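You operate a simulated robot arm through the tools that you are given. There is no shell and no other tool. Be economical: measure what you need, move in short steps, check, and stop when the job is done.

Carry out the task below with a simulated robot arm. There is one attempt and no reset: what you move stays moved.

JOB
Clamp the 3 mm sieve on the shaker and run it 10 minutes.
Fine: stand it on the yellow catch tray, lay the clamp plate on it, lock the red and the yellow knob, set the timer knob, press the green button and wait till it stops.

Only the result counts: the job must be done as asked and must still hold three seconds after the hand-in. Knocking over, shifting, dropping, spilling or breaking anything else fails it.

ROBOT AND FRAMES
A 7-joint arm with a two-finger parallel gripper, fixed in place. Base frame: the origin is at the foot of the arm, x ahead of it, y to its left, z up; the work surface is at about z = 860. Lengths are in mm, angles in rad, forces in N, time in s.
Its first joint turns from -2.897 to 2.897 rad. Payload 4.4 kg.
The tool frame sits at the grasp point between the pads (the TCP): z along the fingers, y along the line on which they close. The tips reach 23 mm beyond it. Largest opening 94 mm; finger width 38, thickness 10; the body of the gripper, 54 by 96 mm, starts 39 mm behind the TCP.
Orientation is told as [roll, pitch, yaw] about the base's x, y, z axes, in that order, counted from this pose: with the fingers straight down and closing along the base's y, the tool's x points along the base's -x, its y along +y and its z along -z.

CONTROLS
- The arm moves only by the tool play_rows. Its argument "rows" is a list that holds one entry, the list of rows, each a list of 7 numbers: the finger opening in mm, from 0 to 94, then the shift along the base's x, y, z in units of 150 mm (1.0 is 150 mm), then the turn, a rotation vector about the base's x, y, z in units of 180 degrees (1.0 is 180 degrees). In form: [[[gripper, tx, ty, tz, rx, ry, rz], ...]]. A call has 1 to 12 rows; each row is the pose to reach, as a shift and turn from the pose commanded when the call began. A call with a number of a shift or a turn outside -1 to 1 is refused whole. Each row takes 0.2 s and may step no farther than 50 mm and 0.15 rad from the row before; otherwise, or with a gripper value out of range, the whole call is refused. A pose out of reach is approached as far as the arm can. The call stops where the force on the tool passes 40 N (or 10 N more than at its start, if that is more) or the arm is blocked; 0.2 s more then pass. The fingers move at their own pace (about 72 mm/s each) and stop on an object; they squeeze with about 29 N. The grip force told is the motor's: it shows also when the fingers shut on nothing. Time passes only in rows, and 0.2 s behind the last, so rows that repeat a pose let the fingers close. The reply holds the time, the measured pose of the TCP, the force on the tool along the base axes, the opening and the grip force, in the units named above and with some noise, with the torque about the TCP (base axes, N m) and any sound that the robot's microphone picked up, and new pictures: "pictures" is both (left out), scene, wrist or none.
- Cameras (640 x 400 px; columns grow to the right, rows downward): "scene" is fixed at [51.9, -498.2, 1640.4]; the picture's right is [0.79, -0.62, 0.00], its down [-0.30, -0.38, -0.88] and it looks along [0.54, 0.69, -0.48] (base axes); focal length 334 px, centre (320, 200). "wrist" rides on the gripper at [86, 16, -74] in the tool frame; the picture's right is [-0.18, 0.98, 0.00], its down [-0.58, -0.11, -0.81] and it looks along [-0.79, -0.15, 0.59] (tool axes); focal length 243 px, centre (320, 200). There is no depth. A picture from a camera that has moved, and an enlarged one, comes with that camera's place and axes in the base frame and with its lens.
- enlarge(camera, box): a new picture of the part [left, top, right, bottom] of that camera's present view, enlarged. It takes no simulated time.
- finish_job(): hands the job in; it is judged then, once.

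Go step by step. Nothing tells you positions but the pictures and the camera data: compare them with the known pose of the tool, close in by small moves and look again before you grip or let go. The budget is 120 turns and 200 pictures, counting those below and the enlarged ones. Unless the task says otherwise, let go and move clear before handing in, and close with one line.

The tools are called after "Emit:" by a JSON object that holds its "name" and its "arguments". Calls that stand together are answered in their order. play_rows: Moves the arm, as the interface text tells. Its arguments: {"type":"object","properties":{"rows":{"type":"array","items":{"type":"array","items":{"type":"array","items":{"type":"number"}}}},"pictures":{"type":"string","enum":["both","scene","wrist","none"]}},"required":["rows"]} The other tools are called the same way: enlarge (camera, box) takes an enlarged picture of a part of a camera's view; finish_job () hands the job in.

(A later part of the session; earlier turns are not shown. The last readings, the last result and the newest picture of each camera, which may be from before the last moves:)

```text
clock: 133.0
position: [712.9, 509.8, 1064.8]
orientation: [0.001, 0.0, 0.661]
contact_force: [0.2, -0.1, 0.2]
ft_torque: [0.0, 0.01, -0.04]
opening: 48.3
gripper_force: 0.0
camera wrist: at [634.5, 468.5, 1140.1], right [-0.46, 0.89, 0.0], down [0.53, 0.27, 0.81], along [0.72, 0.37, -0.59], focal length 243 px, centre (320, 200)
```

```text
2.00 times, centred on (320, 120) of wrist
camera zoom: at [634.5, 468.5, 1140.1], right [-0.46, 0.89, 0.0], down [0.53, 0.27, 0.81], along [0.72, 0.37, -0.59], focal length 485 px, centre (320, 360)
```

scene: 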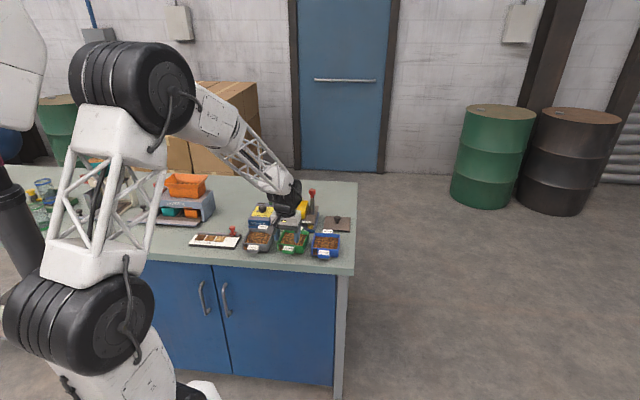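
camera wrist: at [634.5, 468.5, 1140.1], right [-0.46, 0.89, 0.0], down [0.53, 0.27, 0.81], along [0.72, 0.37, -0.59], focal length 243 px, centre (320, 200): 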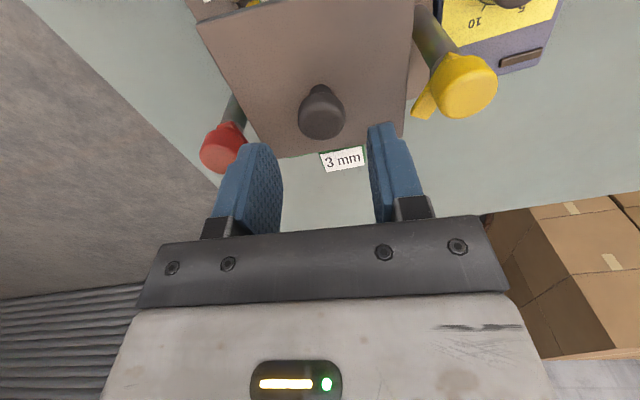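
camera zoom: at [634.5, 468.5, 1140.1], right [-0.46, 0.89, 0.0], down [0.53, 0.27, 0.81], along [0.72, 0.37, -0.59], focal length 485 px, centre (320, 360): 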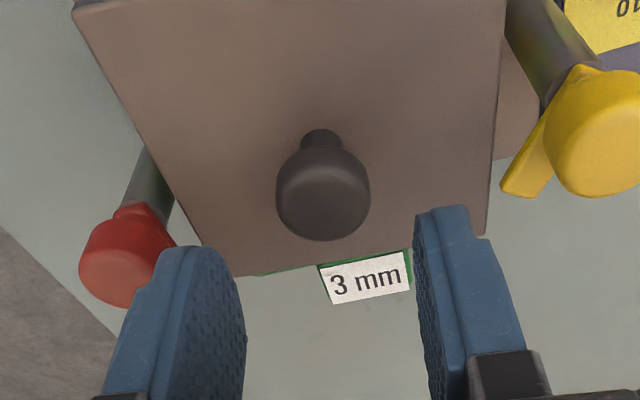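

Emit:
{"name": "play_rows", "arguments": {"rows": [[[48, 0, 0, -0.12, 0, 0, 0], [48, 0, 0, -0.24, 0, 0, 0], [48, 0, 0, -0.285, 0, 0, 0], [35, 0, 0, -0.285, 0, 0, 0], [20, 0, 0, -0.285, 0, 0, 0], [10, 0, 0, -0.285, 0, 0, 0], [10, 0, 0, -0.285, 0, 0, 0], [10, 0, 0, -0.27, 0, 0, 0], [10, 0, 0, -0.25, 0, 0, 0], [10, 0, 0, -0.25, 0, 0, 0.015], [10, 0, 0, -0.25, 0, 0, 0.04], [10, 0, 0, -0.25, 0, 0, 0.04]]], "pictures": "none"}}

Emit:
{"name": "enlarge", "arguments": {"camera": "scene", "box": [268, 180, 322, 212]}}

```text
clock: 135.6
position: [712.9, 508.1, 1028.0]
orientation: [0.002, 0.001, 0.789]
contact_force: [-0.1, -0.2, -2.0]
ft_torque: [-0.01, -0.04, -0.01]
opening: 27.3
gripper_force: 28.9
```

```text
11.85 times, centred on (295, 196) of scene
camera zoom: at [51.9, -498.2, 1640.4], right [0.79, -0.62, 0.0], down [-0.3, -0.38, -0.88], along [0.54, 0.69, -0.48], focal length 3962 px, centre (616, 247)
```

zoom: 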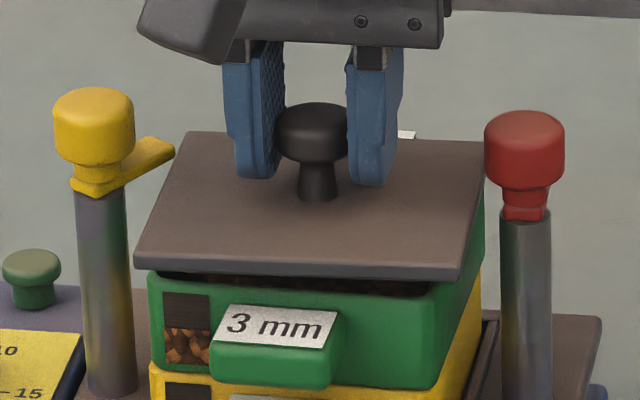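

Emit:
{"name": "play_rows", "arguments": {"rows": [[[10, 0.003, 0.012, 0, 0, 0, 0], [10, 0.006, 0.025, 0, 0, 0, 0], [10, 0.009, 0.038, 0, 0, 0, 0], [10, 0.01, 0.05, 0, 0, 0, 0], [10, 0.01, 0.05, 0, 0, 0, 0]]], "pictures": "wrist"}}

Emit:
{"name": "enlarge", "arguments": {"camera": "scene", "box": [268, 180, 322, 212]}}

Emit:
{"name": "enlarge", "arguments": {"camera": "wrist", "box": [150, 0, 450, 220]}}

```text
clock: 136.8
position: [713.6, 517.0, 1027.7]
orientation: [0.001, 0.0, 0.787]
contact_force: [-0.6, 0.2, -1.8]
ft_torque: [0.01, -0.01, 0.01]
opening: 27.2
gripper_force: 29.1
camera wrist: at [641.6, 466.7, 1103.9], right [-0.57, 0.82, 0.0], down [0.49, 0.33, 0.81], along [0.66, 0.46, -0.59], focal length 243 px, centre (320, 200)
```

wrist: 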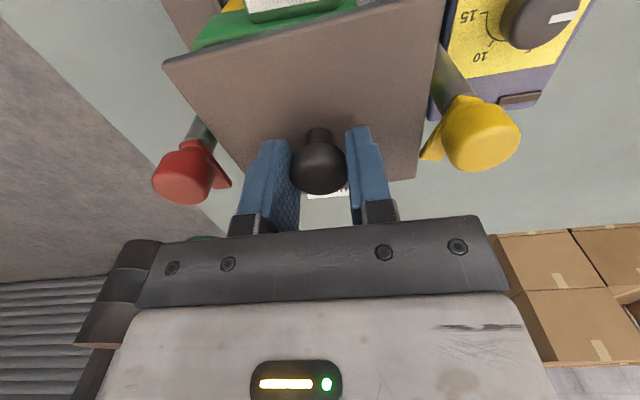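

```text
11.85 times, centred on (295, 196) of scene
camera zoom: at [51.9, -498.2, 1640.4], right [0.79, -0.62, 0.0], down [-0.3, -0.38, -0.88], along [0.54, 0.69, -0.48], focal length 3962 px, centre (616, 247)
```

zoom: 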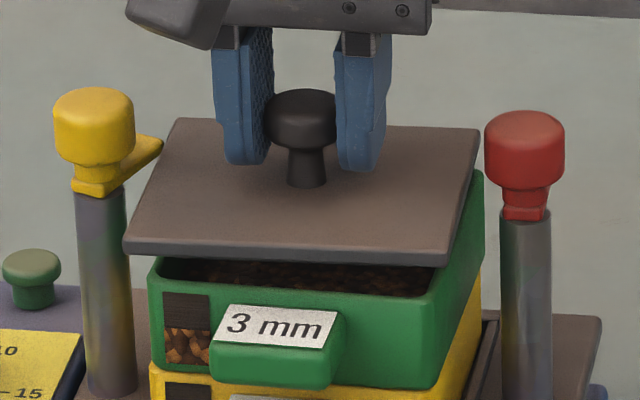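

```text
1.82 times, centred on (300, 110) of wrist
camera zoom: at [641.6, 466.7, 1103.9], right [-0.57, 0.82, 0.0], down [0.49, 0.33, 0.81], along [0.66, 0.46, -0.59], focal length 441 px, centre (356, 364)
```

zoom: 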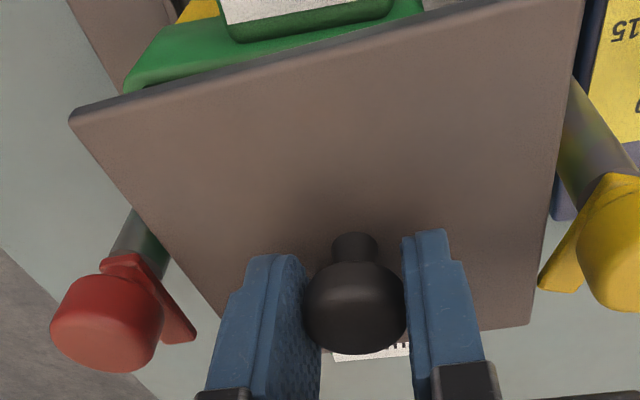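

Emit:
{"name": "enlarge", "arguments": {"camera": "scene", "box": [278, 194, 314, 218]}}

```text
16.00 times, centred on (296, 206) of scene
camera zoom: at [51.9, -498.2, 1640.4], right [0.79, -0.62, 0.0], down [-0.3, -0.38, -0.88], along [0.54, 0.69, -0.48], focal length 5348 px, centre (704, 104)
```

zoom: 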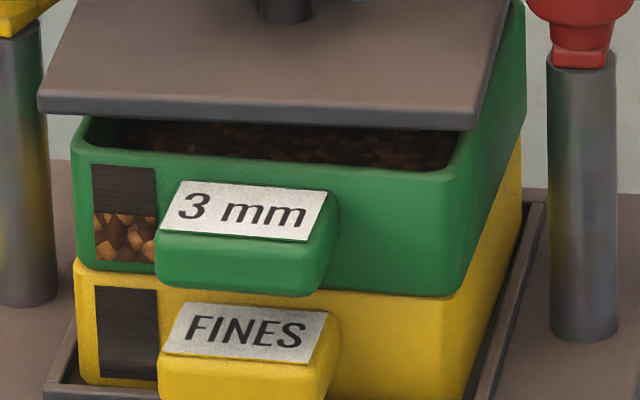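

Compared with the sieve, the plate needs about 2.5 mm toward red and about 2° clockwise. I'll adjust and lower with force checks.

Emit:
{"name": "play_rows", "arguments": {"rows": [[[10, 0.007, -0.016, 0, 0, 0, -0.009], [10, 0.007, -0.016, -0.015, 0, 0, -0.009], [10, 0.007, -0.016, -0.025, 0, 0, -0.009], [10, 0.007, -0.016, -0.035, 0, 0, -0.009], [10, 0.007, -0.016, -0.035, 0, 0, -0.009]]], "pictures": "none"}}

Emit:
{"name": "play_rows", "arguments": {"rows": [[[10, 0, 0, -0.01, 0, 0, 0], [10, 0, 0, -0.02, 0, 0, 0], [10, 0, 0, -0.02, 0, 0, 0]]], "pictures": "none"}}

Emit:
{"name": "enlarge", "arguments": {"camera": "scene", "box": [278, 188, 314, 212]}}

```text
clock: 138.0
position: [714.4, 514.4, 1022.4]
orientation: [0.001, 0.0, 0.759]
contact_force: [-1.1, 0.4, -1.3]
ft_torque: [0.01, 0.02, 0.0]
opening: 27.3
gripper_force: 28.6
```

```text
clock: 138.8
position: [715.9, 514.7, 1020.9]
orientation: [0.001, -0.001, 0.76]
contact_force: [0.4, -0.5, 12.7]
ft_torque: [0.4, -0.6, -0.03]
opening: 27.5
gripper_force: 29.2
```

```text
16.00 times, centred on (296, 200) of scene
camera zoom: at [51.9, -498.2, 1640.4], right [0.79, -0.62, 0.0], down [-0.3, -0.38, -0.88], along [0.54, 0.69, -0.48], focal length 5348 px, centre (704, 200)
```

zoom: 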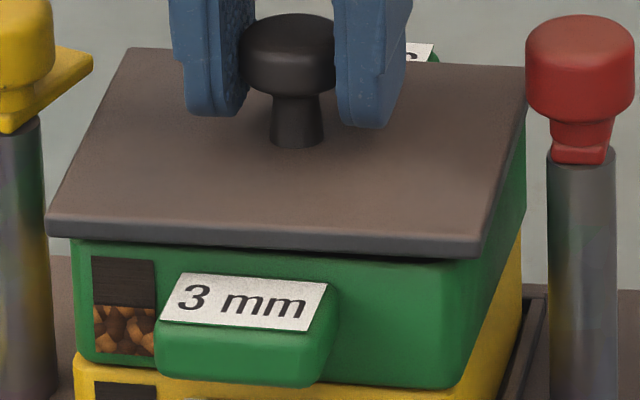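

Now the rear of the boss touches, so the seat lies in between. I'll lift slightly, shift about 5 mm back toward the front, and lower again.

Emit:
{"name": "play_rows", "arguments": {"rows": [[[10, 0, 0, 0.015, 0, 0, 0], [10, -0.008, -0.008, 0.02, 0, 0, 0], [10, -0.016, -0.016, 0.02, 0, 0, 0], [10, -0.023, -0.023, 0.02, 0, 0, 0], [10, -0.023, -0.023, 0.01, 0, 0, 0], [10, -0.023, -0.023, 0, 0, 0, 0], [10, -0.023, -0.023, 0, 0, 0, 0]]], "pictures": "none"}}

Emit:
{"name": "play_rows", "arguments": {"rows": [[[10, 0, 0, -0.01, 0, 0, 0], [10, 0, 0, -0.018, 0, 0, 0], [10, 0, 0, -0.018, 0, 0, 0]]], "pictures": "none"}}

Emit:
{"name": "enlarge", "arguments": {"camera": "scene", "box": [278, 188, 314, 212]}}

```text
clock: 140.4
position: [712.6, 510.5, 1023.0]
orientation: [0.002, 0.0, 0.759]
contact_force: [2.0, 2.7, 21.7]
ft_torque: [-0.24, 0.08, -0.04]
opening: 27.4
gripper_force: 29.1
```

```text
clock: 141.2
position: [711.3, 510.8, 1017.1]
orientation: [0.0, -0.001, 0.76]
contact_force: [2.1, 0.8, 23.1]
ft_torque: [-0.15, -0.11, -0.04]
opening: 27.4
gripper_force: 28.4
```

```text
16.00 times, centred on (296, 200) of scene
camera zoom: at [51.9, -498.2, 1640.4], right [0.79, -0.62, 0.0], down [-0.3, -0.38, -0.88], along [0.54, 0.69, -0.48], focal length 5348 px, centre (704, 200)
```

zoom: 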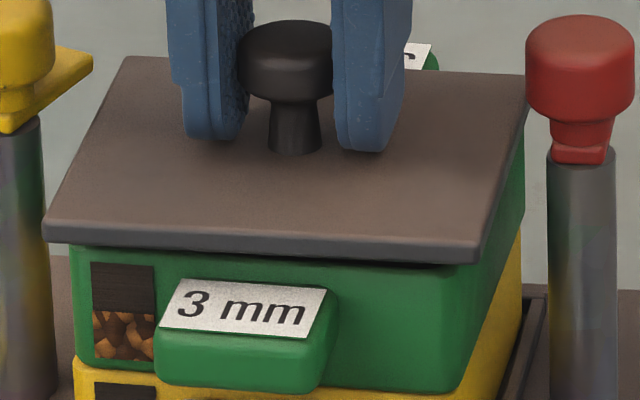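

The plate is still about 3° off the sieve's yaw. I'll unload, rotate clockwise and press lightly again.

Emit:
{"name": "play_rows", "arguments": {"rows": [[[10, 0, 0, 0.02, 0, 0, 0], [10, 0, 0, 0.035, 0, 0, 0], [10, 0, 0, 0.035, 0, 0, -0.008], [10, 0, 0, 0.035, 0, 0, -0.0165], [10, 0, 0, 0.02, 0, 0, -0.0165], [10, 0, 0, 0.01, 0, 0, -0.0165], [10, 0, 0, 0.01, 0, 0, -0.0165]]], "pictures": "none"}}

Emit:
{"name": "enlarge", "arguments": {"camera": "scene", "box": [278, 188, 314, 212]}}

```text
clock: 142.8
position: [712.5, 512.0, 1018.2]
orientation: [0.0, 0.0, 0.705]
contact_force: [-0.3, 0.2, -2.0]
ft_torque: [0.0, -0.01, 0.01]
opening: 27.4
gripper_force: 29.0
```

```text
16.00 times, centred on (296, 200) of scene
camera zoom: at [51.9, -498.2, 1640.4], right [0.79, -0.62, 0.0], down [-0.3, -0.38, -0.88], along [0.54, 0.69, -0.48], focal length 5348 px, centre (704, 200)
```

zoom: 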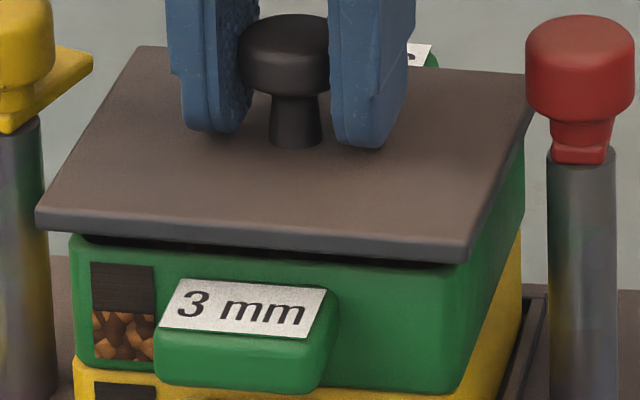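

Emit:
{"name": "play_rows", "arguments": {"rows": [[[10, 0.006, -0.006, 0, 0, 0, 0], [10, 0.012, -0.012, 0, 0, 0, 0], [10, 0.012, -0.012, -0.01, 0, 0, 0], [10, 0.012, -0.012, -0.02, 0, 0, 0], [10, 0.012, -0.012, -0.02, 0, 0, 0]]], "pictures": "none"}}

Emit:
{"name": "play_rows", "arguments": {"rows": [[[10, 0, 0, -0.01, 0, 0, 0], [10, 0, 0, -0.015, 0, 0, 0], [10, 0, 0, -0.015, 0, 0, 0]]], "pictures": "none"}}

Emit:
{"name": "enlarge", "arguments": {"camera": "scene", "box": [278, 188, 314, 212]}}

```text
clock: 144.0
position: [713.5, 508.8, 1017.1]
orientation: [0.0, -0.003, 0.707]
contact_force: [0.5, 0.1, 20.8]
ft_torque: [-0.31, 0.18, 0.01]
opening: 27.5
gripper_force: 28.3
```

```text
clock: 144.7
position: [714.3, 509.2, 1015.8]
orientation: [0.002, -0.003, 0.707]
contact_force: [0.3, 1.9, 4.6]
ft_torque: [-0.03, -0.31, 0.12]
opening: 27.5
gripper_force: 29.1
stopped in row 3: the force on the tool passed its limit (the readings are from after the stop); the commanded pose is now the measured one
```

```text
16.00 times, centred on (296, 200) of scene
camera zoom: at [51.9, -498.2, 1640.4], right [0.79, -0.62, 0.0], down [-0.3, -0.38, -0.88], along [0.54, 0.69, -0.48], focal length 5348 px, centre (704, 200)
```

zoom: 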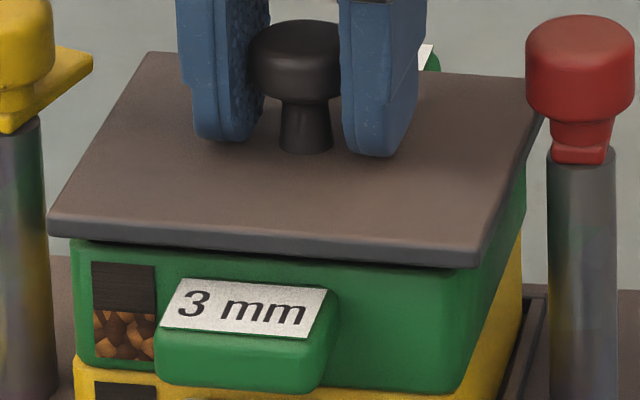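

The contact is slightly frontal now. I'll slide it back in 1 mm steps under light pressure to find the seat.

Emit:
{"name": "play_rows", "arguments": {"rows": [[[10, 0.005, 0.005, -0.003, 0, 0, 0], [10, 0.01, 0.01, -0.003, 0, 0, 0], [10, 0.01, 0.01, -0.003, 0, 0, 0]]], "pictures": "none"}}

Emit:
{"name": "play_rows", "arguments": {"rows": [[[10, 0.005, 0.005, -0.003, 0, 0, 0], [10, 0.01, 0.01, -0.006, 0, 0, 0], [10, 0.01, 0.01, -0.006, 0, 0, 0]]], "pictures": "none"}}

Emit:
{"name": "enlarge", "arguments": {"camera": "scene", "box": [278, 188, 314, 212]}}

```text
clock: 145.5
position: [715.1, 511.8, 1015.8]
orientation: [0.003, -0.003, 0.706]
contact_force: [-2.2, -2.9, 14.6]
ft_torque: [0.16, -0.73, -0.05]
opening: 27.3
gripper_force: 29.1
```

```text
clock: 146.3
position: [717.9, 511.1, 1014.2]
orientation: [0.001, -0.002, 0.708]
contact_force: [-6.1, -5.5, 25.3]
ft_torque: [0.01, -0.49, -0.03]
opening: 27.4
gripper_force: 28.7
```

```text
16.00 times, centred on (296, 200) of scene
camera zoom: at [51.9, -498.2, 1640.4], right [0.79, -0.62, 0.0], down [-0.3, -0.38, -0.88], along [0.54, 0.69, -0.48], focal length 5348 px, centre (704, 200)
```

zoom: 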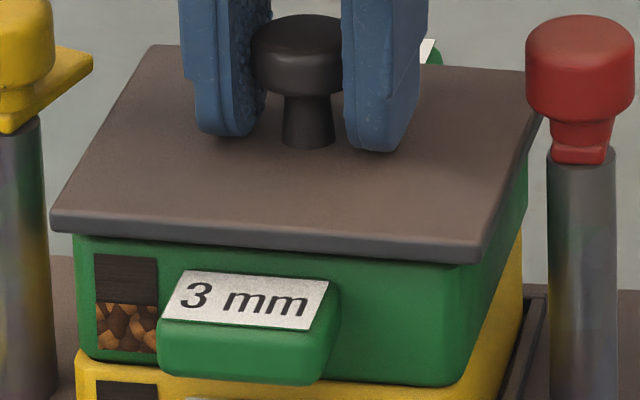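

I'll release and use the tilted view again to judge the seating.

Emit:
{"name": "play_rows", "arguments": {"rows": [[[30, 0, 0, 0, 0, 0, 0], [48, 0, 0, 0, 0, 0, 0], [48, 0, 0, 0, 0, 0, 0], [48, 0, 0, 0.2, 0, 0, 0.01], [48, 0, 0, 0.45, 0, 0, 0.022], [48, -0.15, -0.15, 0.6, 0.0, 0.0, 0.022], [48, -0.35, -0.35, 0.6, 0.0, 0.0, 0.022], [48, -0.5, -0.55, 0.5, 0.0, 0.0, 0.022], [0, -0.6, -0.6, 0.3, 0, 0, 0.022], [0, -0.6, -0.6, 0.15, 0, 0, 0.022]]], "pictures": "none"}}

Emit:
{"name": "play_rows", "arguments": {"rows": [[[0, 0, 0, 0, 0.027, -0.027, 0], [0, 0, 0, 0, 0.055, -0.056, 0], [0, 0, 0, 0, 0.083, -0.085, 0], [0, 0, 0, 0, 0.111, -0.113, 0], [0, 0, 0, 0, 0.111, -0.113, 0]]], "pictures": "wrist"}}

Emit:
{"name": "enlarge", "arguments": {"camera": "wrist", "box": [220, 100, 440, 230]}}

Emit:
{"name": "enlarge", "arguments": {"camera": "scene", "box": [278, 190, 314, 214]}}

```text
clock: 148.5
position: [626.4, 424.4, 1037.4]
orientation: [0.001, -0.003, 0.775]
contact_force: [0.5, -0.2, -0.3]
ft_torque: [0.02, 0.0, 0.01]
opening: 0.1
gripper_force: 29.3
```

```text
clock: 149.7
position: [627.0, 422.4, 1037.9]
orientation: [0.002, -0.501, 0.778]
contact_force: [0.7, -0.1, -1.2]
ft_torque: [-0.02, -0.01, 0.01]
opening: 0.1
gripper_force: 29.2
camera wrist: at [536.3, 354.6, 1061.2], right [-0.57, 0.81, 0.09], down [0.16, 0.01, 0.99], along [0.8, 0.58, -0.14], focal length 243 px, centre (320, 200)
```

wrist: 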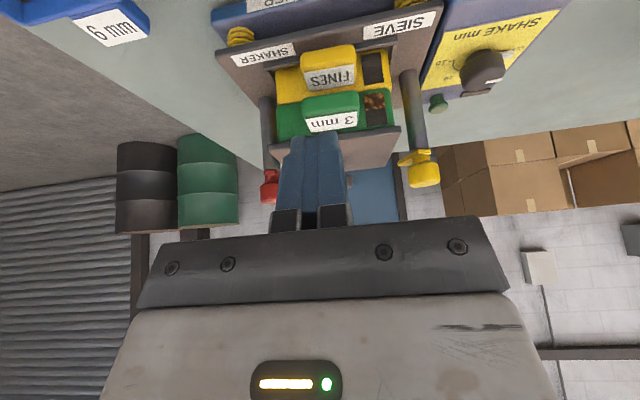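

```text
2.91 times, centred on (330, 165) of wrist
camera zoom: at [536.3, 354.6, 1061.2], right [-0.57, 0.81, 0.09], down [0.16, 0.01, 0.99], along [0.8, 0.58, -0.14], focal length 706 px, centre (291, 302)
```

zoom: 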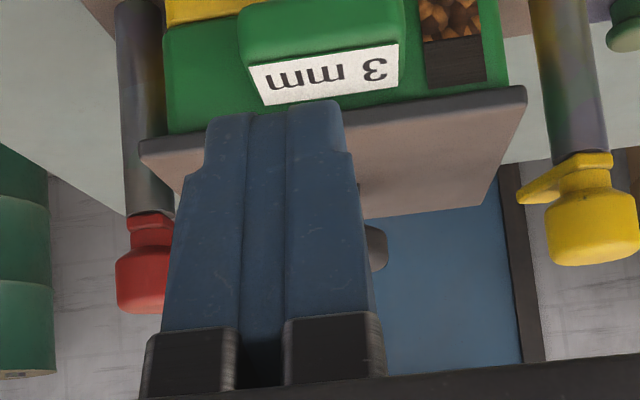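

```text
16.00 times, centred on (296, 202) of scene
camera zoom: at [51.9, -498.2, 1640.4], right [0.79, -0.62, 0.0], down [-0.3, -0.38, -0.88], along [0.54, 0.69, -0.48], focal length 5348 px, centre (704, 168)
```

zoom: 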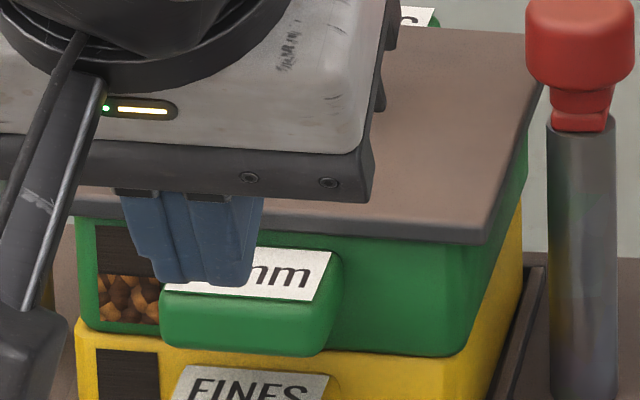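

Emit:
{"name": "enlarge", "arguments": {"camera": "wrist", "box": [370, 100, 450, 200]}}

Emit:
{"name": "enlarge", "arguments": {"camera": "wrist", "box": [240, 110, 310, 190]}}

```text
4.00 times, centred on (410, 150) of wrist
camera zoom: at [536.3, 354.6, 1061.2], right [-0.57, 0.81, 0.09], down [0.16, 0.01, 0.99], along [0.8, 0.58, -0.14], focal length 970 px, centre (-40, 400)
```

zoom: 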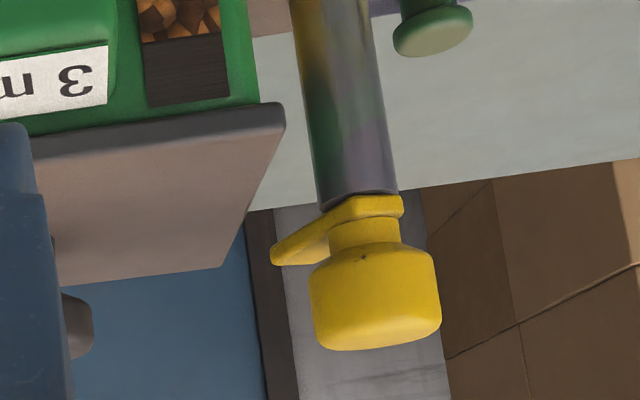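

```text
5.00 times, centred on (275, 150) of wrist
camera zoom: at [536.3, 354.6, 1061.2], right [-0.57, 0.81, 0.09], down [0.16, 0.01, 0.99], along [0.8, 0.58, -0.14], focal length 1213 px, centre (545, 450)
```

zoom: 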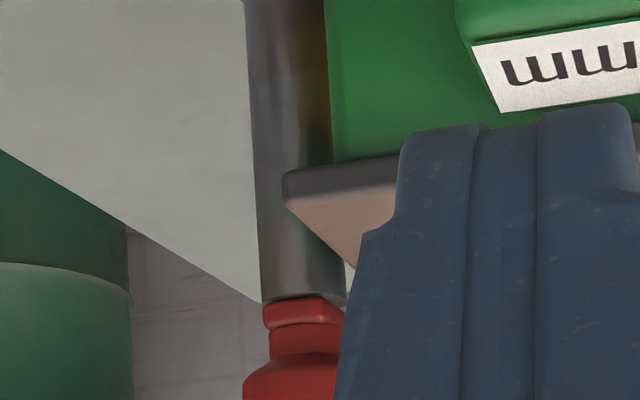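

The plate is now flush on the sieve on both sides. Pictures are running low, so I'll go to the yellow knob using the known coordinates.

Emit:
{"name": "play_rows", "arguments": {"rows": [[[55, 0, 0, 0.2, -0.027, 0.028, 0], [55, 0, 0, 0.35, -0.055, 0.057, 0], [55, 0, 0.1, 0.4, -0.083, 0.085, 0], [55, 0.05, 0.3, 0.4, -0.111, 0.113, 0], [55, 0.1, 0.55, 0.4, -0.111, 0.113, 0.0], [55, 0.17, 0.8, 0.4, -0.111, 0.113, 0], [55, 0.223, 0.97, 0.4, -0.111, 0.113, 0], [55, 0.223, 0.97, 0.35, -0.111, 0.113, 0]]], "pictures": "none"}}

Emit:
{"name": "play_rows", "arguments": {"rows": [[[55, 0, 0, 0, 0, 0, 0.04], [55, 0, 0, 0, 0, 0, 0.08], [55, 0, 0, 0, 0, 0, 0.12], [55, 0, 0, 0, 0, 0, 0.12]]], "pictures": "none"}}

```text
clock: 151.5
position: [660.5, 566.9, 1090.5]
orientation: [0.001, -0.003, 0.776]
contact_force: [-1.0, -0.1, 0.3]
ft_torque: [0.01, -0.01, -0.01]
opening: 55.1
gripper_force: 0.0
```

```text
clock: 152.5
position: [660.5, 567.2, 1090.4]
orientation: [0.003, -0.005, 1.155]
contact_force: [-0.2, 0.1, 0.3]
ft_torque: [0.02, 0.0, -0.02]
opening: 54.8
gripper_force: 0.0
```

Emit:
{"name": "play_rows", "arguments": {"rows": [[[55, 0, 0.005, -0.15, 0, 0.001, 0], [55, 0, 0.005, -0.3, 0, 0.001, 0], [55, 0, 0.005, -0.41, 0, 0.001, 0], [55, 0, 0.005, -0.41, 0, 0.001, 0], [40, 0, 0.005, -0.41, 0, 0.001, 0], [25, 0, 0.005, -0.41, 0, 0.001, 0], [15, 0, 0.005, -0.41, 0, 0.001, 0], [15, 0, 0.005, -0.41, 0, 0.001, 0]]], "pictures": "none"}}

Emit:
{"name": "play_rows", "arguments": {"rows": [[[15, 0, 0, 0, 0, 0, -0.02], [15, 0, 0, 0, 0, 0, -0.04], [15, 0, 0, 0, 0, 0, -0.06], [15, 0, 0, 0, 0, 0, -0.08], [15, 0, 0, 0, 0, 0, -0.08]]], "pictures": "none"}}

```text
clock: 154.3
position: [661.0, 568.3, 1027.7]
orientation: [0.006, 0.0, 1.153]
contact_force: [-27.2, 13.6, -0.2]
ft_torque: [0.3, 0.51, 0.01]
opening: 27.5
gripper_force: 45.0
```

```text
clock: 155.5
position: [660.8, 569.6, 1028.0]
orientation: [0.006, -0.002, 0.9]
contact_force: [-23.2, 27.6, -11.9]
ft_torque: [0.96, 0.17, 0.08]
opening: 27.4
gripper_force: 44.9
```

Emit:
{"name": "play_rows", "arguments": {"rows": [[[15, -0.008, 0.01, -0.003, 0, 0, 0], [15, -0.008, 0.01, -0.003, 0, 0, -0.02], [15, -0.008, 0.01, -0.003, 0, 0, -0.04], [15, -0.008, 0.01, -0.003, 0, 0, -0.06], [15, -0.008, 0.01, -0.003, 0, 0, -0.08], [15, -0.008, 0.01, -0.003, 0, 0, -0.08]]], "pictures": "none"}}

Emit:
{"name": "play_rows", "arguments": {"rows": [[[15, 0, 0, 0, 0, 0, -0.02], [15, 0, 0, 0, 0, 0, -0.04], [15, 0, 0, 0, 0, 0, -0.06], [15, 0, 0, 0, 0, 0, -0.08], [15, 0, 0, 0, 0, 0, -0.08]]], "pictures": "none"}}

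Emit:
{"name": "enlarge", "arguments": {"camera": "scene", "box": [266, 180, 314, 210]}}

```text
clock: 156.9
position: [660.9, 567.8, 1027.3]
orientation: [0.006, -0.001, 0.648]
contact_force: [6.5, -18.5, 5.6]
ft_torque: [-0.5, -0.08, 0.0]
opening: 27.4
gripper_force: 45.0
```

```text
clock: 158.0
position: [660.8, 568.9, 1027.3]
orientation: [0.003, -0.004, 0.398]
contact_force: [3.3, -8.4, 1.7]
ft_torque: [-0.26, -0.19, -0.01]
opening: 27.3
gripper_force: 45.1
stopped in row 5: the force on the tool passed its limit (the readings are from after the stop); the commanded pose is now the measured one
```

```text
13.33 times, centred on (290, 195) of scene
camera zoom: at [51.9, -498.2, 1640.4], right [0.79, -0.62, 0.0], down [-0.3, -0.38, -0.88], along [0.54, 0.69, -0.48], focal length 4457 px, centre (720, 267)
```

zoom: 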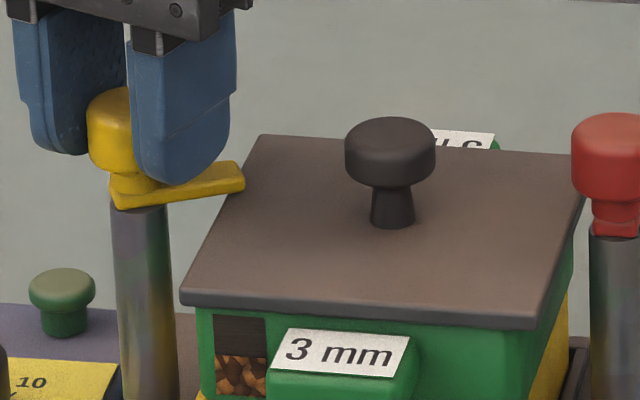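

The yellow wing now swings over the plate. I'll continue to its stop.

Emit:
{"name": "play_rows", "arguments": {"rows": [[[15, 0.001, -0.003, 0, 0, 0, 0], [15, 0.001, -0.003, 0, 0, 0, -0.02], [15, 0.001, -0.003, 0, 0, 0, -0.04], [15, 0.001, -0.003, 0, 0, 0, -0.06], [15, 0.001, -0.003, 0, 0, 0, -0.08], [15, 0.001, -0.003, 0, 0, 0, -0.08]]], "pictures": "none"}}

Emit:
{"name": "play_rows", "arguments": {"rows": [[[15, 0, 0, 0, 0, 0, -0.02], [15, 0, 0, 0, 0, 0, -0.04], [15, 0, 0, 0, 0, 0, -0.06], [15, 0, 0, 0, 0, 0, -0.08], [15, 0, 0, 0, 0, 0, -0.08]]], "pictures": "none"}}

Emit:
{"name": "enlarge", "arguments": {"camera": "scene", "box": [266, 180, 314, 210]}}

```text
clock: 159.4
position: [660.4, 568.6, 1027.1]
orientation: [0.005, -0.003, 0.147]
contact_force: [-6.6, 0.5, 4.5]
ft_torque: [0.03, 0.02, 0.01]
opening: 27.3
gripper_force: 45.2
```

```text
clock: 160.6
position: [661.5, 569.6, 1028.5]
orientation: [0.005, -0.004, -0.104]
contact_force: [0.9, 4.0, -2.2]
ft_torque: [0.06, -0.04, 0.54]
opening: 27.3
gripper_force: 44.5
```

```text
13.33 times, centred on (290, 195) of scene
camera zoom: at [51.9, -498.2, 1640.4], right [0.79, -0.62, 0.0], down [-0.3, -0.38, -0.88], along [0.54, 0.69, -0.48], focal length 4457 px, centre (720, 267)
```

zoom: 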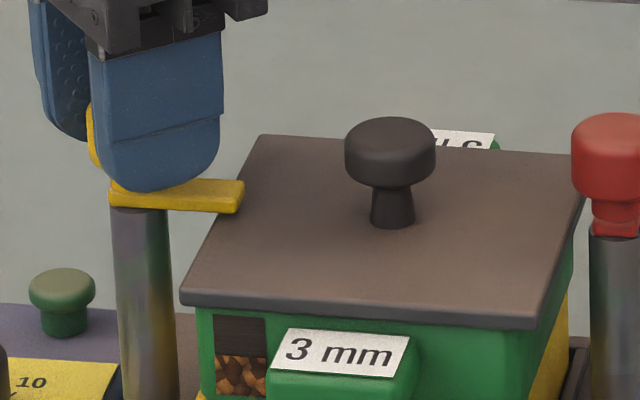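

Yellow has hit its true stop (0.54 N·m) and is square over the plate, so it is locked. Now the red knob again.

Emit:
{"name": "play_rows", "arguments": {"rows": [[[35, 0, 0, 0, 0, 0, 0], [55, 0, 0, 0, 0, 0, 0], [55, 0, 0, 0, 0, 0, 0], [55, 0, 0, 0.2, -0.001, 0.001, 0], [55, 0, 0, 0.45, -0.001, 0.001, 0.01], [55, 0.15, -0.15, 0.5, -0.001, 0.001, 0.02], [55, 0.35, -0.33, 0.5, -0.001, 0.001, 0.033], [55, 0.55, -0.52, 0.5, -0.001, 0.001, 0.033], [55, 0.713, -0.707, 0.4, -0.001, 0.001, 0.033], [55, 0.713, -0.707, 0.4, -0.001, 0.001, 0.033]]], "pictures": "none"}}

```text
clock: 162.8
position: [768.2, 462.7, 1088.1]
orientation: [0.002, 0.002, 0.0]
contact_force: [0.1, 0.1, -0.5]
ft_torque: [-0.01, -0.01, 0.01]
opening: 54.8
gripper_force: 0.1
```

Emit:
{"name": "play_rows", "arguments": {"rows": [[[55, 0, 0.003, -0.15, 0, 0, 0], [55, 0, 0.003, -0.3, 0, 0, 0], [55, 0, 0.003, -0.395, 0, 0, 0], [55, 0, 0.003, -0.395, 0, 0, 0], [40, 0, 0.003, -0.395, 0, 0, 0], [25, 0, 0.003, -0.395, 0, 0, 0], [15, 0, 0.003, -0.395, 0, 0, 0], [15, 0, 0.003, -0.395, 0, 0, 0]]], "pictures": "none"}}

Emit:
{"name": "play_rows", "arguments": {"rows": [[[15, 0, 0, 0, 0, 0, 0.02], [15, 0, 0, 0, 0, 0, 0.04], [15, 0, 0, 0, 0, 0, 0.06], [15, 0, 0, 0, 0, 0, 0.08], [15, 0, 0, 0, 0, 0, 0.08]]], "pictures": "none"}}

```text
clock: 164.6
position: [767.0, 464.7, 1028.6]
orientation: [0.001, 0.0, -0.001]
contact_force: [5.1, 19.0, -4.1]
ft_torque: [0.46, -0.26, 0.0]
opening: 27.2
gripper_force: 45.2
```

```text
clock: 165.4
position: [767.4, 463.5, 1029.3]
orientation: [0.002, -0.002, 0.152]
contact_force: [3.5, 8.5, -3.9]
ft_torque: [0.21, -0.17, -0.02]
opening: 27.6
gripper_force: 44.6
stopped in row 3: the force on the tool passed its limit (the readings are from after the stop); the commanded pose is now the measured one
```

Emit:
{"name": "play_rows", "arguments": {"rows": [[[15, 0.002, 0.004, 0, 0, 0, 0], [15, 0.002, 0.004, 0, 0, 0, 0.02], [15, 0.002, 0.004, 0, 0, 0, 0.04], [15, 0.002, 0.004, 0, 0, 0, 0.06], [15, 0.002, 0.004, 0, 0, 0, 0.08], [15, 0.002, 0.004, 0, 0, 0, 0.08]]], "pictures": "none"}}

Emit:
{"name": "play_rows", "arguments": {"rows": [[[15, 0, 0, 0, 0, 0, 0.02], [15, 0, 0, 0, 0, 0, 0.04], [15, 0, 0, 0, 0, 0, 0.06], [15, 0, 0, 0, 0, 0, 0.08], [15, 0, 0, 0, 0, 0, 0.08]]], "pictures": "none"}}

```text
clock: 166.8
position: [766.4, 462.5, 1028.1]
orientation: [0.001, -0.001, 0.402]
contact_force: [6.4, -6.3, -3.3]
ft_torque: [0.03, -0.49, 0.0]
opening: 27.6
gripper_force: 44.9
```

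```text
clock: 168.0
position: [767.7, 462.5, 1030.2]
orientation: [0.003, 0.001, 0.656]
contact_force: [4.1, -16.4, 0.3]
ft_torque: [-0.85, 0.53, 0.01]
opening: 27.4
gripper_force: 45.0
```

Emit:
{"name": "play_rows", "arguments": {"rows": [[[15, 0.002, -0.005, 0, 0, 0, 0], [15, 0.002, -0.005, 0, 0, 0, 0.02], [15, 0.002, -0.005, 0, 0, 0, 0.04], [15, 0.002, -0.005, 0, 0, 0, 0.06], [15, 0.002, -0.005, 0, 0, 0, 0.08], [15, 0.002, -0.005, 0, 0, 0, 0.08]]], "pictures": "none"}}

Emit:
{"name": "play_rows", "arguments": {"rows": [[[15, 0, 0, 0, 0, 0, 0.02], [15, 0, 0, 0, 0, 0, 0.04], [15, 0, 0, 0, 0, 0, 0.06], [15, 0, 0, 0, 0, 0, 0.08], [15, 0, 0, 0, 0, 0, 0.08]]], "pictures": "none"}}

Emit:
{"name": "enlarge", "arguments": {"camera": "scene", "box": [272, 180, 320, 210]}}

```text
clock: 169.4
position: [766.2, 464.4, 1028.4]
orientation: [0.001, -0.002, 0.907]
contact_force: [-13.9, 17.8, -4.4]
ft_torque: [-0.12, 0.65, 0.01]
opening: 27.5
gripper_force: 45.3
```

```text
clock: 170.2
position: [767.1, 464.4, 1029.6]
orientation: [0.001, -0.002, 1.091]
contact_force: [-7.8, 7.7, 1.2]
ft_torque: [0.01, 0.34, 0.01]
opening: 27.4
gripper_force: 45.6
stopped in row 4: the force on the tool passed its limit (the readings are from after the stop); the commanded pose is now the measured one
```

```text
13.33 times, centred on (296, 195) of scene
camera zoom: at [51.9, -498.2, 1640.4], right [0.79, -0.62, 0.0], down [-0.3, -0.38, -0.88], along [0.54, 0.69, -0.48], focal length 4457 px, centre (640, 267)
```

zoom: 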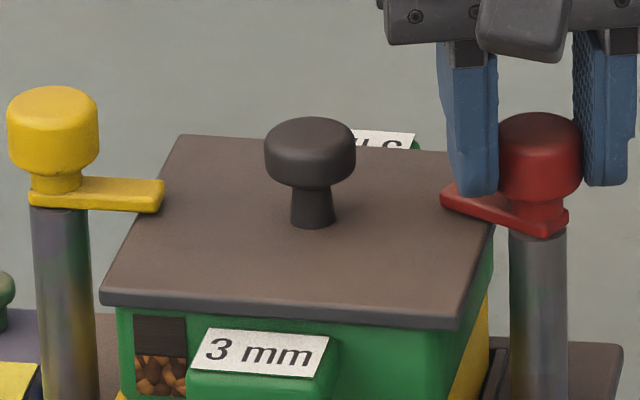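

Emit:
{"name": "play_rows", "arguments": {"rows": [[[15, -0.003, 0.003, 0, 0, 0, 0], [15, -0.003, 0.003, 0, 0, 0, 0.02], [15, -0.003, 0.003, 0, 0, 0, 0.04], [15, -0.003, 0.003, 0, 0, 0, 0.06], [15, -0.003, 0.003, 0, 0, 0, 0.08], [15, -0.003, 0.003, 0, 0, 0, 0.08]]], "pictures": "none"}}

Emit:
{"name": "play_rows", "arguments": {"rows": [[[15, 0, 0, 0, 0, 0, 0.02], [15, 0, 0, 0, 0, 0, 0.04], [15, 0, 0, 0, 0, 0, 0.06], [15, 0, 0, 0, 0, 0, 0.08], [15, 0, 0, 0, 0, 0, 0.1], [15, 0, 0, 0, 0, 0, 0.1]]], "pictures": "none"}}

```text
clock: 171.6
position: [768.9, 463.8, 1030.5]
orientation: [0.003, -0.001, 1.342]
contact_force: [7.5, -5.5, -0.8]
ft_torque: [-0.35, -0.07, -0.02]
opening: 27.6
gripper_force: 44.8
```

```text
clock: 173.0
position: [767.4, 463.7, 1028.7]
orientation: [0.003, -0.002, 1.655]
contact_force: [8.0, -8.0, -1.8]
ft_torque: [-0.1, -0.16, -0.38]
opening: 27.5
gripper_force: 45.2
```

Emit:
{"name": "play_rows", "arguments": {"rows": [[[15, 0.002, -0.002, 0, 0, 0, 0.01], [15, 0.002, -0.002, 0, 0, 0, 0.025], [15, 0.002, -0.002, 0, 0, 0, 0.025]]], "pictures": "none"}}

Emit:
{"name": "enlarge", "arguments": {"camera": "scene", "box": [266, 182, 322, 217]}}

```text
clock: 173.8
position: [767.2, 464.3, 1028.9]
orientation: [0.002, -0.003, 1.732]
contact_force: [3.7, 1.7, 6.5]
ft_torque: [0.07, -0.02, -0.48]
opening: 27.4
gripper_force: 45.1
```

```text
11.43 times, centred on (294, 200) of scene
camera zoom: at [51.9, -498.2, 1640.4], right [0.79, -0.62, 0.0], down [-0.3, -0.38, -0.88], along [0.54, 0.69, -0.48], focal length 3820 px, centre (617, 206)
```

zoom: 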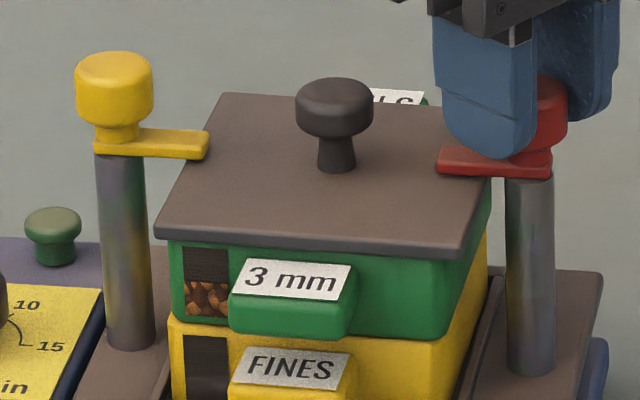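

Both knobs are now at their hard stops, with wings over the plate. I'll release and go view the timer knob, near (612, 603).

Emit:
{"name": "play_rows", "arguments": {"rows": [[[35, 0, 0, 0, 0, 0, 0], [55, 0, 0, 0, 0, 0, 0], [55, 0, 0, 0, 0, 0, 0], [55, 0, 0, 0.2, 0, 0, -0.02], [55, 0, 0, 0.45, 0, 0, -0.06], [50, -0.15, 0.15, 0.55, 0, 0, -0.1], [44, -0.35, 0.33, 0.55, 0, 0, -0.14], [44, -0.55, 0.5, 0.55, 0, 0, -0.18], [44, -0.75, 0.65, 0.55, 0, 0, -0.22], [44, -0.95, 0.8, 0.55, 0, 0, -0.26], [44, -1, 0.93, 0.55, 0, 0, -0.3]]], "pictures": "none"}}

Emit:
{"name": "play_rows", "arguments": {"rows": [[[44, -0.04, 0, 0, 0, 0, -0.04], [44, -0.04, 0, 0, 0, 0, -0.08], [44, -0.04, 0, 0, 0, 0, -0.12], [44, -0.04, 0, 0, 0, 0, -0.16], [44, -0.04, 0, 0, 0, 0, -0.2], [44, -0.04, 0, -0.15, 0, 0, -0.24], [44, -0.04, 0, -0.3, 0, 0, -0.251], [44, -0.04, 0, -0.3, 0, 0, -0.251]]], "pictures": "none"}}

Emit:
{"name": "enlarge", "arguments": {"camera": "wrist", "box": [220, 0, 440, 160]}}

```text
clock: 176.2
position: [616.3, 602.5, 1111.5]
orientation: [0.001, -0.002, 0.786]
contact_force: [-0.2, -0.6, 0.1]
ft_torque: [0.04, 0.0, -0.01]
opening: 44.1
gripper_force: 0.0
```

```text
clock: 178.0
position: [613.1, 603.4, 1065.5]
orientation: [0.002, -0.002, -0.001]
contact_force: [-0.4, -0.4, 1.0]
ft_torque: [0.0, 0.0, 0.0]
opening: 43.6
gripper_force: 0.0
```

```text
2.50 times, centred on (330, 80) of wrist
camera zoom: at [525.0, 619.6, 1140.3], right [0.18, 0.98, 0.0], down [0.58, -0.11, 0.81], along [0.79, -0.15, -0.59], focal length 606 px, centre (295, 500)
```

zoom: 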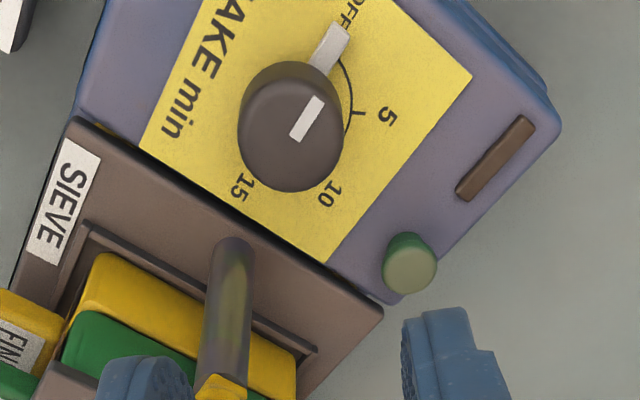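

Clear view of the dial: its centre is about (611, 602), the pointer sits at OFF (135°), and 5, 10 and 15 are at 75°, 15° and -45°. The setting needs 120° clockwise, in two grips to stay clear of the yellow post.

Emit:
{"name": "play_rows", "arguments": {"rows": [[[48, -0.016, -0.007, -0.2, 0, 0, 0], [48, -0.016, -0.007, -0.45, 0, 0, 0], [48, -0.016, -0.007, -0.65, 0, 0, 0], [48, -0.016, -0.007, -0.75, 0, 0, 0], [48, -0.016, -0.007, -0.75, 0, 0, 0]]], "pictures": "wrist"}}

```text
clock: 179.2
position: [607.8, 603.4, 955.4]
orientation: [0.0, -0.001, 0.002]
contact_force: [-1.0, 0.0, -0.5]
ft_torque: [-0.01, 0.02, -0.03]
opening: 48.1
gripper_force: 0.0
camera wrist: at [522.0, 617.9, 1029.1], right [0.18, 0.98, 0.0], down [0.58, -0.11, 0.81], along [0.79, -0.15, -0.59], focal length 243 px, centre (320, 200)
```

wrist: 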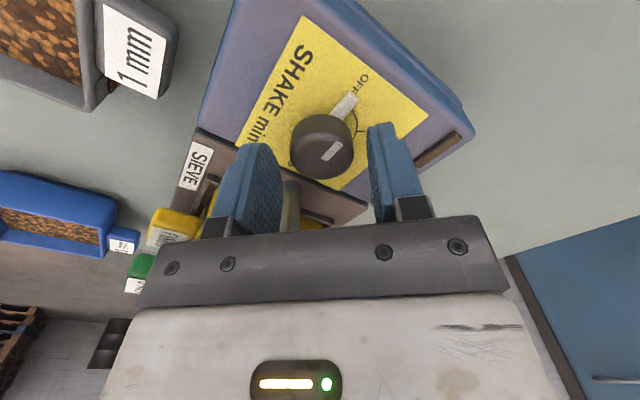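

Emit:
{"name": "play_rows", "arguments": {"rows": [[[48, 0.004, 0, -0.06, 0, 0, 0], [48, 0.004, 0, -0.095, 0, 0, 0], [48, 0.004, 0, -0.095, 0, 0, 0], [36, 0.004, 0, -0.095, 0, 0, 0], [24, 0.004, 0, -0.095, 0, 0, 0], [18, 0.004, 0, -0.095, 0, 0, 0], [18, 0.004, 0, -0.095, 0, 0, 0]]], "pictures": "none"}}

```text
clock: 180.9
position: [608.8, 603.0, 939.2]
orientation: [0.004, 0.0, 0.002]
contact_force: [3.8, 9.3, -7.6]
ft_torque: [0.25, -0.2, -0.04]
opening: 33.2
gripper_force: 44.6
stopped in row 7: the force on the tool passed its limit (the readings are from after the stop); the commanded pose is now the measured one
```

Emit:
{"name": "play_rows", "arguments": {"rows": [[[18, 0.002, 0.004, 0, 0, 0, 0], [18, 0.002, 0.004, 0, 0, 0, -0.02], [18, 0.002, 0.004, 0, 0, 0, -0.04], [18, 0.002, 0.004, 0, 0, 0, -0.06], [18, 0.002, 0.004, 0, 0, 0, -0.08], [18, 0.002, 0.004, 0, 0, 0, -0.1], [18, 0.002, 0.004, 0, 0, 0, -0.1]]], "pictures": "none"}}

Emit:
{"name": "play_rows", "arguments": {"rows": [[[18, 0, 0, 0, 0, 0, -0.02], [18, 0, 0, 0, 0, 0, -0.04], [18, 0, 0, 0, 0, 0, -0.06], [18, 0, 0, 0, 0, 0, -0.08], [18, 0, 0, 0, 0, 0, -0.1], [18, 0, 0, 0, 0, 0, -0.1]]], "pictures": "none"}}

```text
clock: 182.0
position: [608.1, 604.8, 939.5]
orientation: [0.003, -0.002, -0.19]
contact_force: [-13.3, -0.8, 1.4]
ft_torque: [-2.37, -2.29, 0.4]
opening: 33.2
gripper_force: 45.1
stopped in row 5: the force on the tool passed its limit (the readings are from after the stop); the commanded pose is now the measured one
```

```text
clock: 183.4
position: [608.2, 604.5, 940.7]
orientation: [0.001, -0.003, -0.507]
contact_force: [-20.9, 13.3, 1.9]
ft_torque: [0.34, 0.36, 0.01]
opening: 33.4
gripper_force: 45.1
```

Emit:
{"name": "play_rows", "arguments": {"rows": [[[18, -0.007, 0.005, 0, 0, 0, 0], [18, -0.007, 0.005, 0, 0, 0, -0.02], [18, -0.007, 0.005, 0, 0, 0, -0.04], [18, -0.007, 0.005, 0, 0, 0, -0.06], [18, -0.007, 0.005, 0, 0, 0, -0.08], [18, -0.007, 0.005, 0, 0, 0, -0.1], [18, -0.007, 0.005, 0, 0, 0, -0.1]]], "pictures": "none"}}

Emit:
{"name": "enlarge", "arguments": {"camera": "scene", "box": [250, 178, 318, 222]}}

```text
clock: 184.2
position: [609.0, 605.2, 939.9]
orientation: [0.004, -0.002, -0.635]
contact_force: [10.1, 7.0, -9.3]
ft_torque: [0.21, -0.35, -0.02]
opening: 33.3
gripper_force: 45.0
stopped in row 4: the force on the tool passed its limit (the readings are from after the stop); the commanded pose is now the measured one
```

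```text
9.09 times, centred on (284, 200) of scene
camera zoom: at [51.9, -498.2, 1640.4], right [0.79, -0.62, 0.0], down [-0.3, -0.38, -0.88], along [0.54, 0.69, -0.48], focal length 3039 px, centre (647, 200)
```

zoom: 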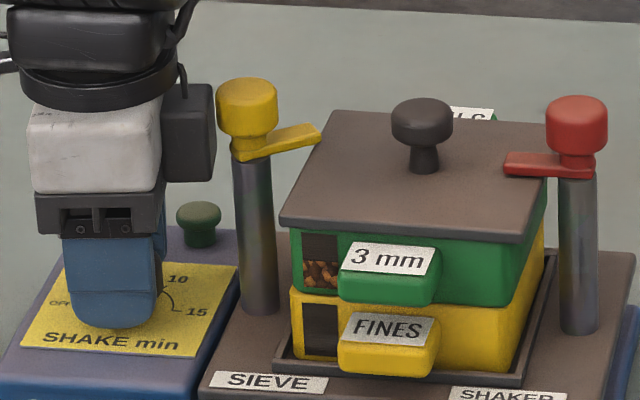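

The gripper's side box brushed the yellow cap and turned it back a bit; I'll re-lock it after setting the timer. I'll continue turning the dial, as the box now moves away.

Emit:
{"name": "play_rows", "arguments": {"rows": [[[18, 0.003, 0.003, -0.002, 0, 0, 0], [18, 0.003, 0.003, -0.002, 0, 0, -0.02], [18, 0.003, 0.003, -0.002, 0, 0, -0.04], [18, 0.003, 0.003, -0.002, 0, 0, -0.06], [18, 0.003, 0.003, -0.002, 0, 0, -0.08], [18, 0.003, 0.003, -0.002, 0, 0, -0.1], [18, 0.003, 0.003, -0.002, 0, 0, -0.1]]], "pictures": "none"}}

Emit:
{"name": "play_rows", "arguments": {"rows": [[[18, 0, 0, 0, 0, 0, -0.02], [18, 0, 0, 0, 0, 0, -0.04], [18, 0, 0, 0, 0, 0, -0.06], [18, 0, 0, 0, 0, 0, -0.08], [18, 0, 0, 0, 0, 0, -0.1], [18, 0, 0, 0, 0, 0, -0.12], [18, 0, 0, 0, 0, 0, -0.12]]], "pictures": "none"}}

```text
clock: 185.8
position: [607.7, 605.9, 940.5]
orientation: [0.005, -0.002, -0.951]
contact_force: [-1.0, 13.8, 1.4]
ft_torque: [0.3, -0.15, -0.01]
opening: 33.1
gripper_force: 44.8
```

```text
clock: 186.6
position: [608.3, 605.3, 939.1]
orientation: [0.008, 0.002, -1.126]
contact_force: [4.5, 8.3, -7.4]
ft_torque: [0.26, -0.3, 0.01]
opening: 33.4
gripper_force: 45.2
stopped in row 4: the force on the tool passed its limit (the readings are from after the stop); the commanded pose is now the measured one
```

Emit:
{"name": "play_rows", "arguments": {"rows": [[[18, 0.002, 0.004, -0.002, 0, 0, 0], [18, 0.002, 0.004, -0.002, 0, 0, -0.02], [18, 0.002, 0.004, -0.002, 0, 0, -0.04], [18, 0.002, 0.004, -0.002, 0, 0, -0.06], [18, 0.002, 0.004, -0.002, 0, 0, -0.071], [18, 0.002, 0.004, -0.002, 0, 0, -0.071]]], "pictures": "none"}}

Emit:
{"name": "enlarge", "arguments": {"camera": "wrist", "box": [220, 60, 440, 220]}}

```text
clock: 188.0
position: [608.8, 606.0, 938.7]
orientation: [0.008, 0.0, -1.348]
contact_force: [11.0, -1.4, 0.8]
ft_torque: [-0.21, -0.31, 0.0]
opening: 33.2
gripper_force: 44.7
```

```text
2.50 times, centred on (330, 140) of wrist
camera zoom: at [605.8, 693.5, 1014.6], right [1.0, 0.04, 0.01], down [0.02, -0.59, 0.81], along [0.03, -0.81, -0.59], focal length 606 px, centre (295, 350)
```

zoom: 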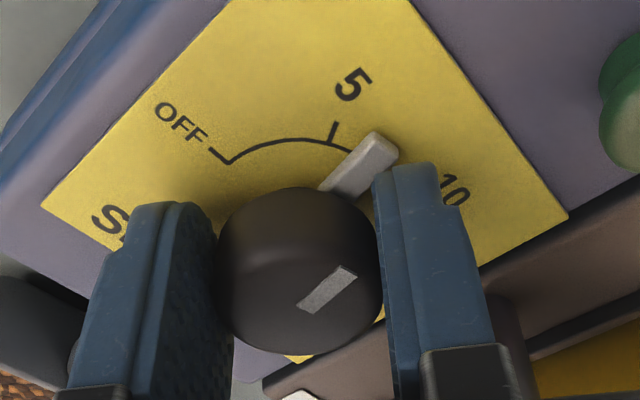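

The pointer is past 5, at about 6.4 min. I'll release, wind the gripper back, re-grip and turn the remaining 43°.

Emit:
{"name": "play_rows", "arguments": {"rows": [[[35, 0, 0, 0, 0, 0, 0], [48, 0, 0, 0, 0, 0, 0], [48, 0, 0, 0, 0, 0, 0], [48, 0.002, 0, 0.02, -0.001, 0, 0.04], [48, 0.002, 0, 0.02, -0.001, 0, 0.08], [48, 0.002, 0, 0.02, -0.002, 0, 0.12], [48, 0.002, 0, 0.02, -0.002, 0, 0.16], [48, 0.002, 0, 0.02, -0.002, 0, 0.2], [48, 0.002, 0, 0.02, -0.002, 0, 0.232], [48, 0.002, 0, 0.005, -0.002, 0, 0.232], [48, 0.002, 0, 0.005, -0.002, 0, 0.232]]], "pictures": "none"}}

Emit:
{"name": "play_rows", "arguments": {"rows": [[[38, 0, 0, 0, 0, 0, 0], [26, 0, 0, 0, 0, 0, 0], [18, 0, 0, 0, 0, 0, 0], [18, 0, 0, 0, 0, 0, 0]]], "pictures": "none"}}

```text
clock: 190.4
position: [609.8, 605.4, 940.7]
orientation: [0.004, -0.004, -0.62]
contact_force: [-0.2, -0.3, -0.1]
ft_torque: [0.03, 0.04, 0.02]
opening: 48.0
gripper_force: 0.1
```

```text
clock: 191.4
position: [609.0, 604.1, 940.0]
orientation: [-0.001, -0.005, -0.622]
contact_force: [-13.6, -21.9, 9.4]
ft_torque: [-0.62, 0.25, -0.06]
opening: 33.7
gripper_force: 17.7
stopped in row 4: the force on the tool passed its limit (the readings are from after the stop); the commanded pose is now the measured one
5 turns are left
```

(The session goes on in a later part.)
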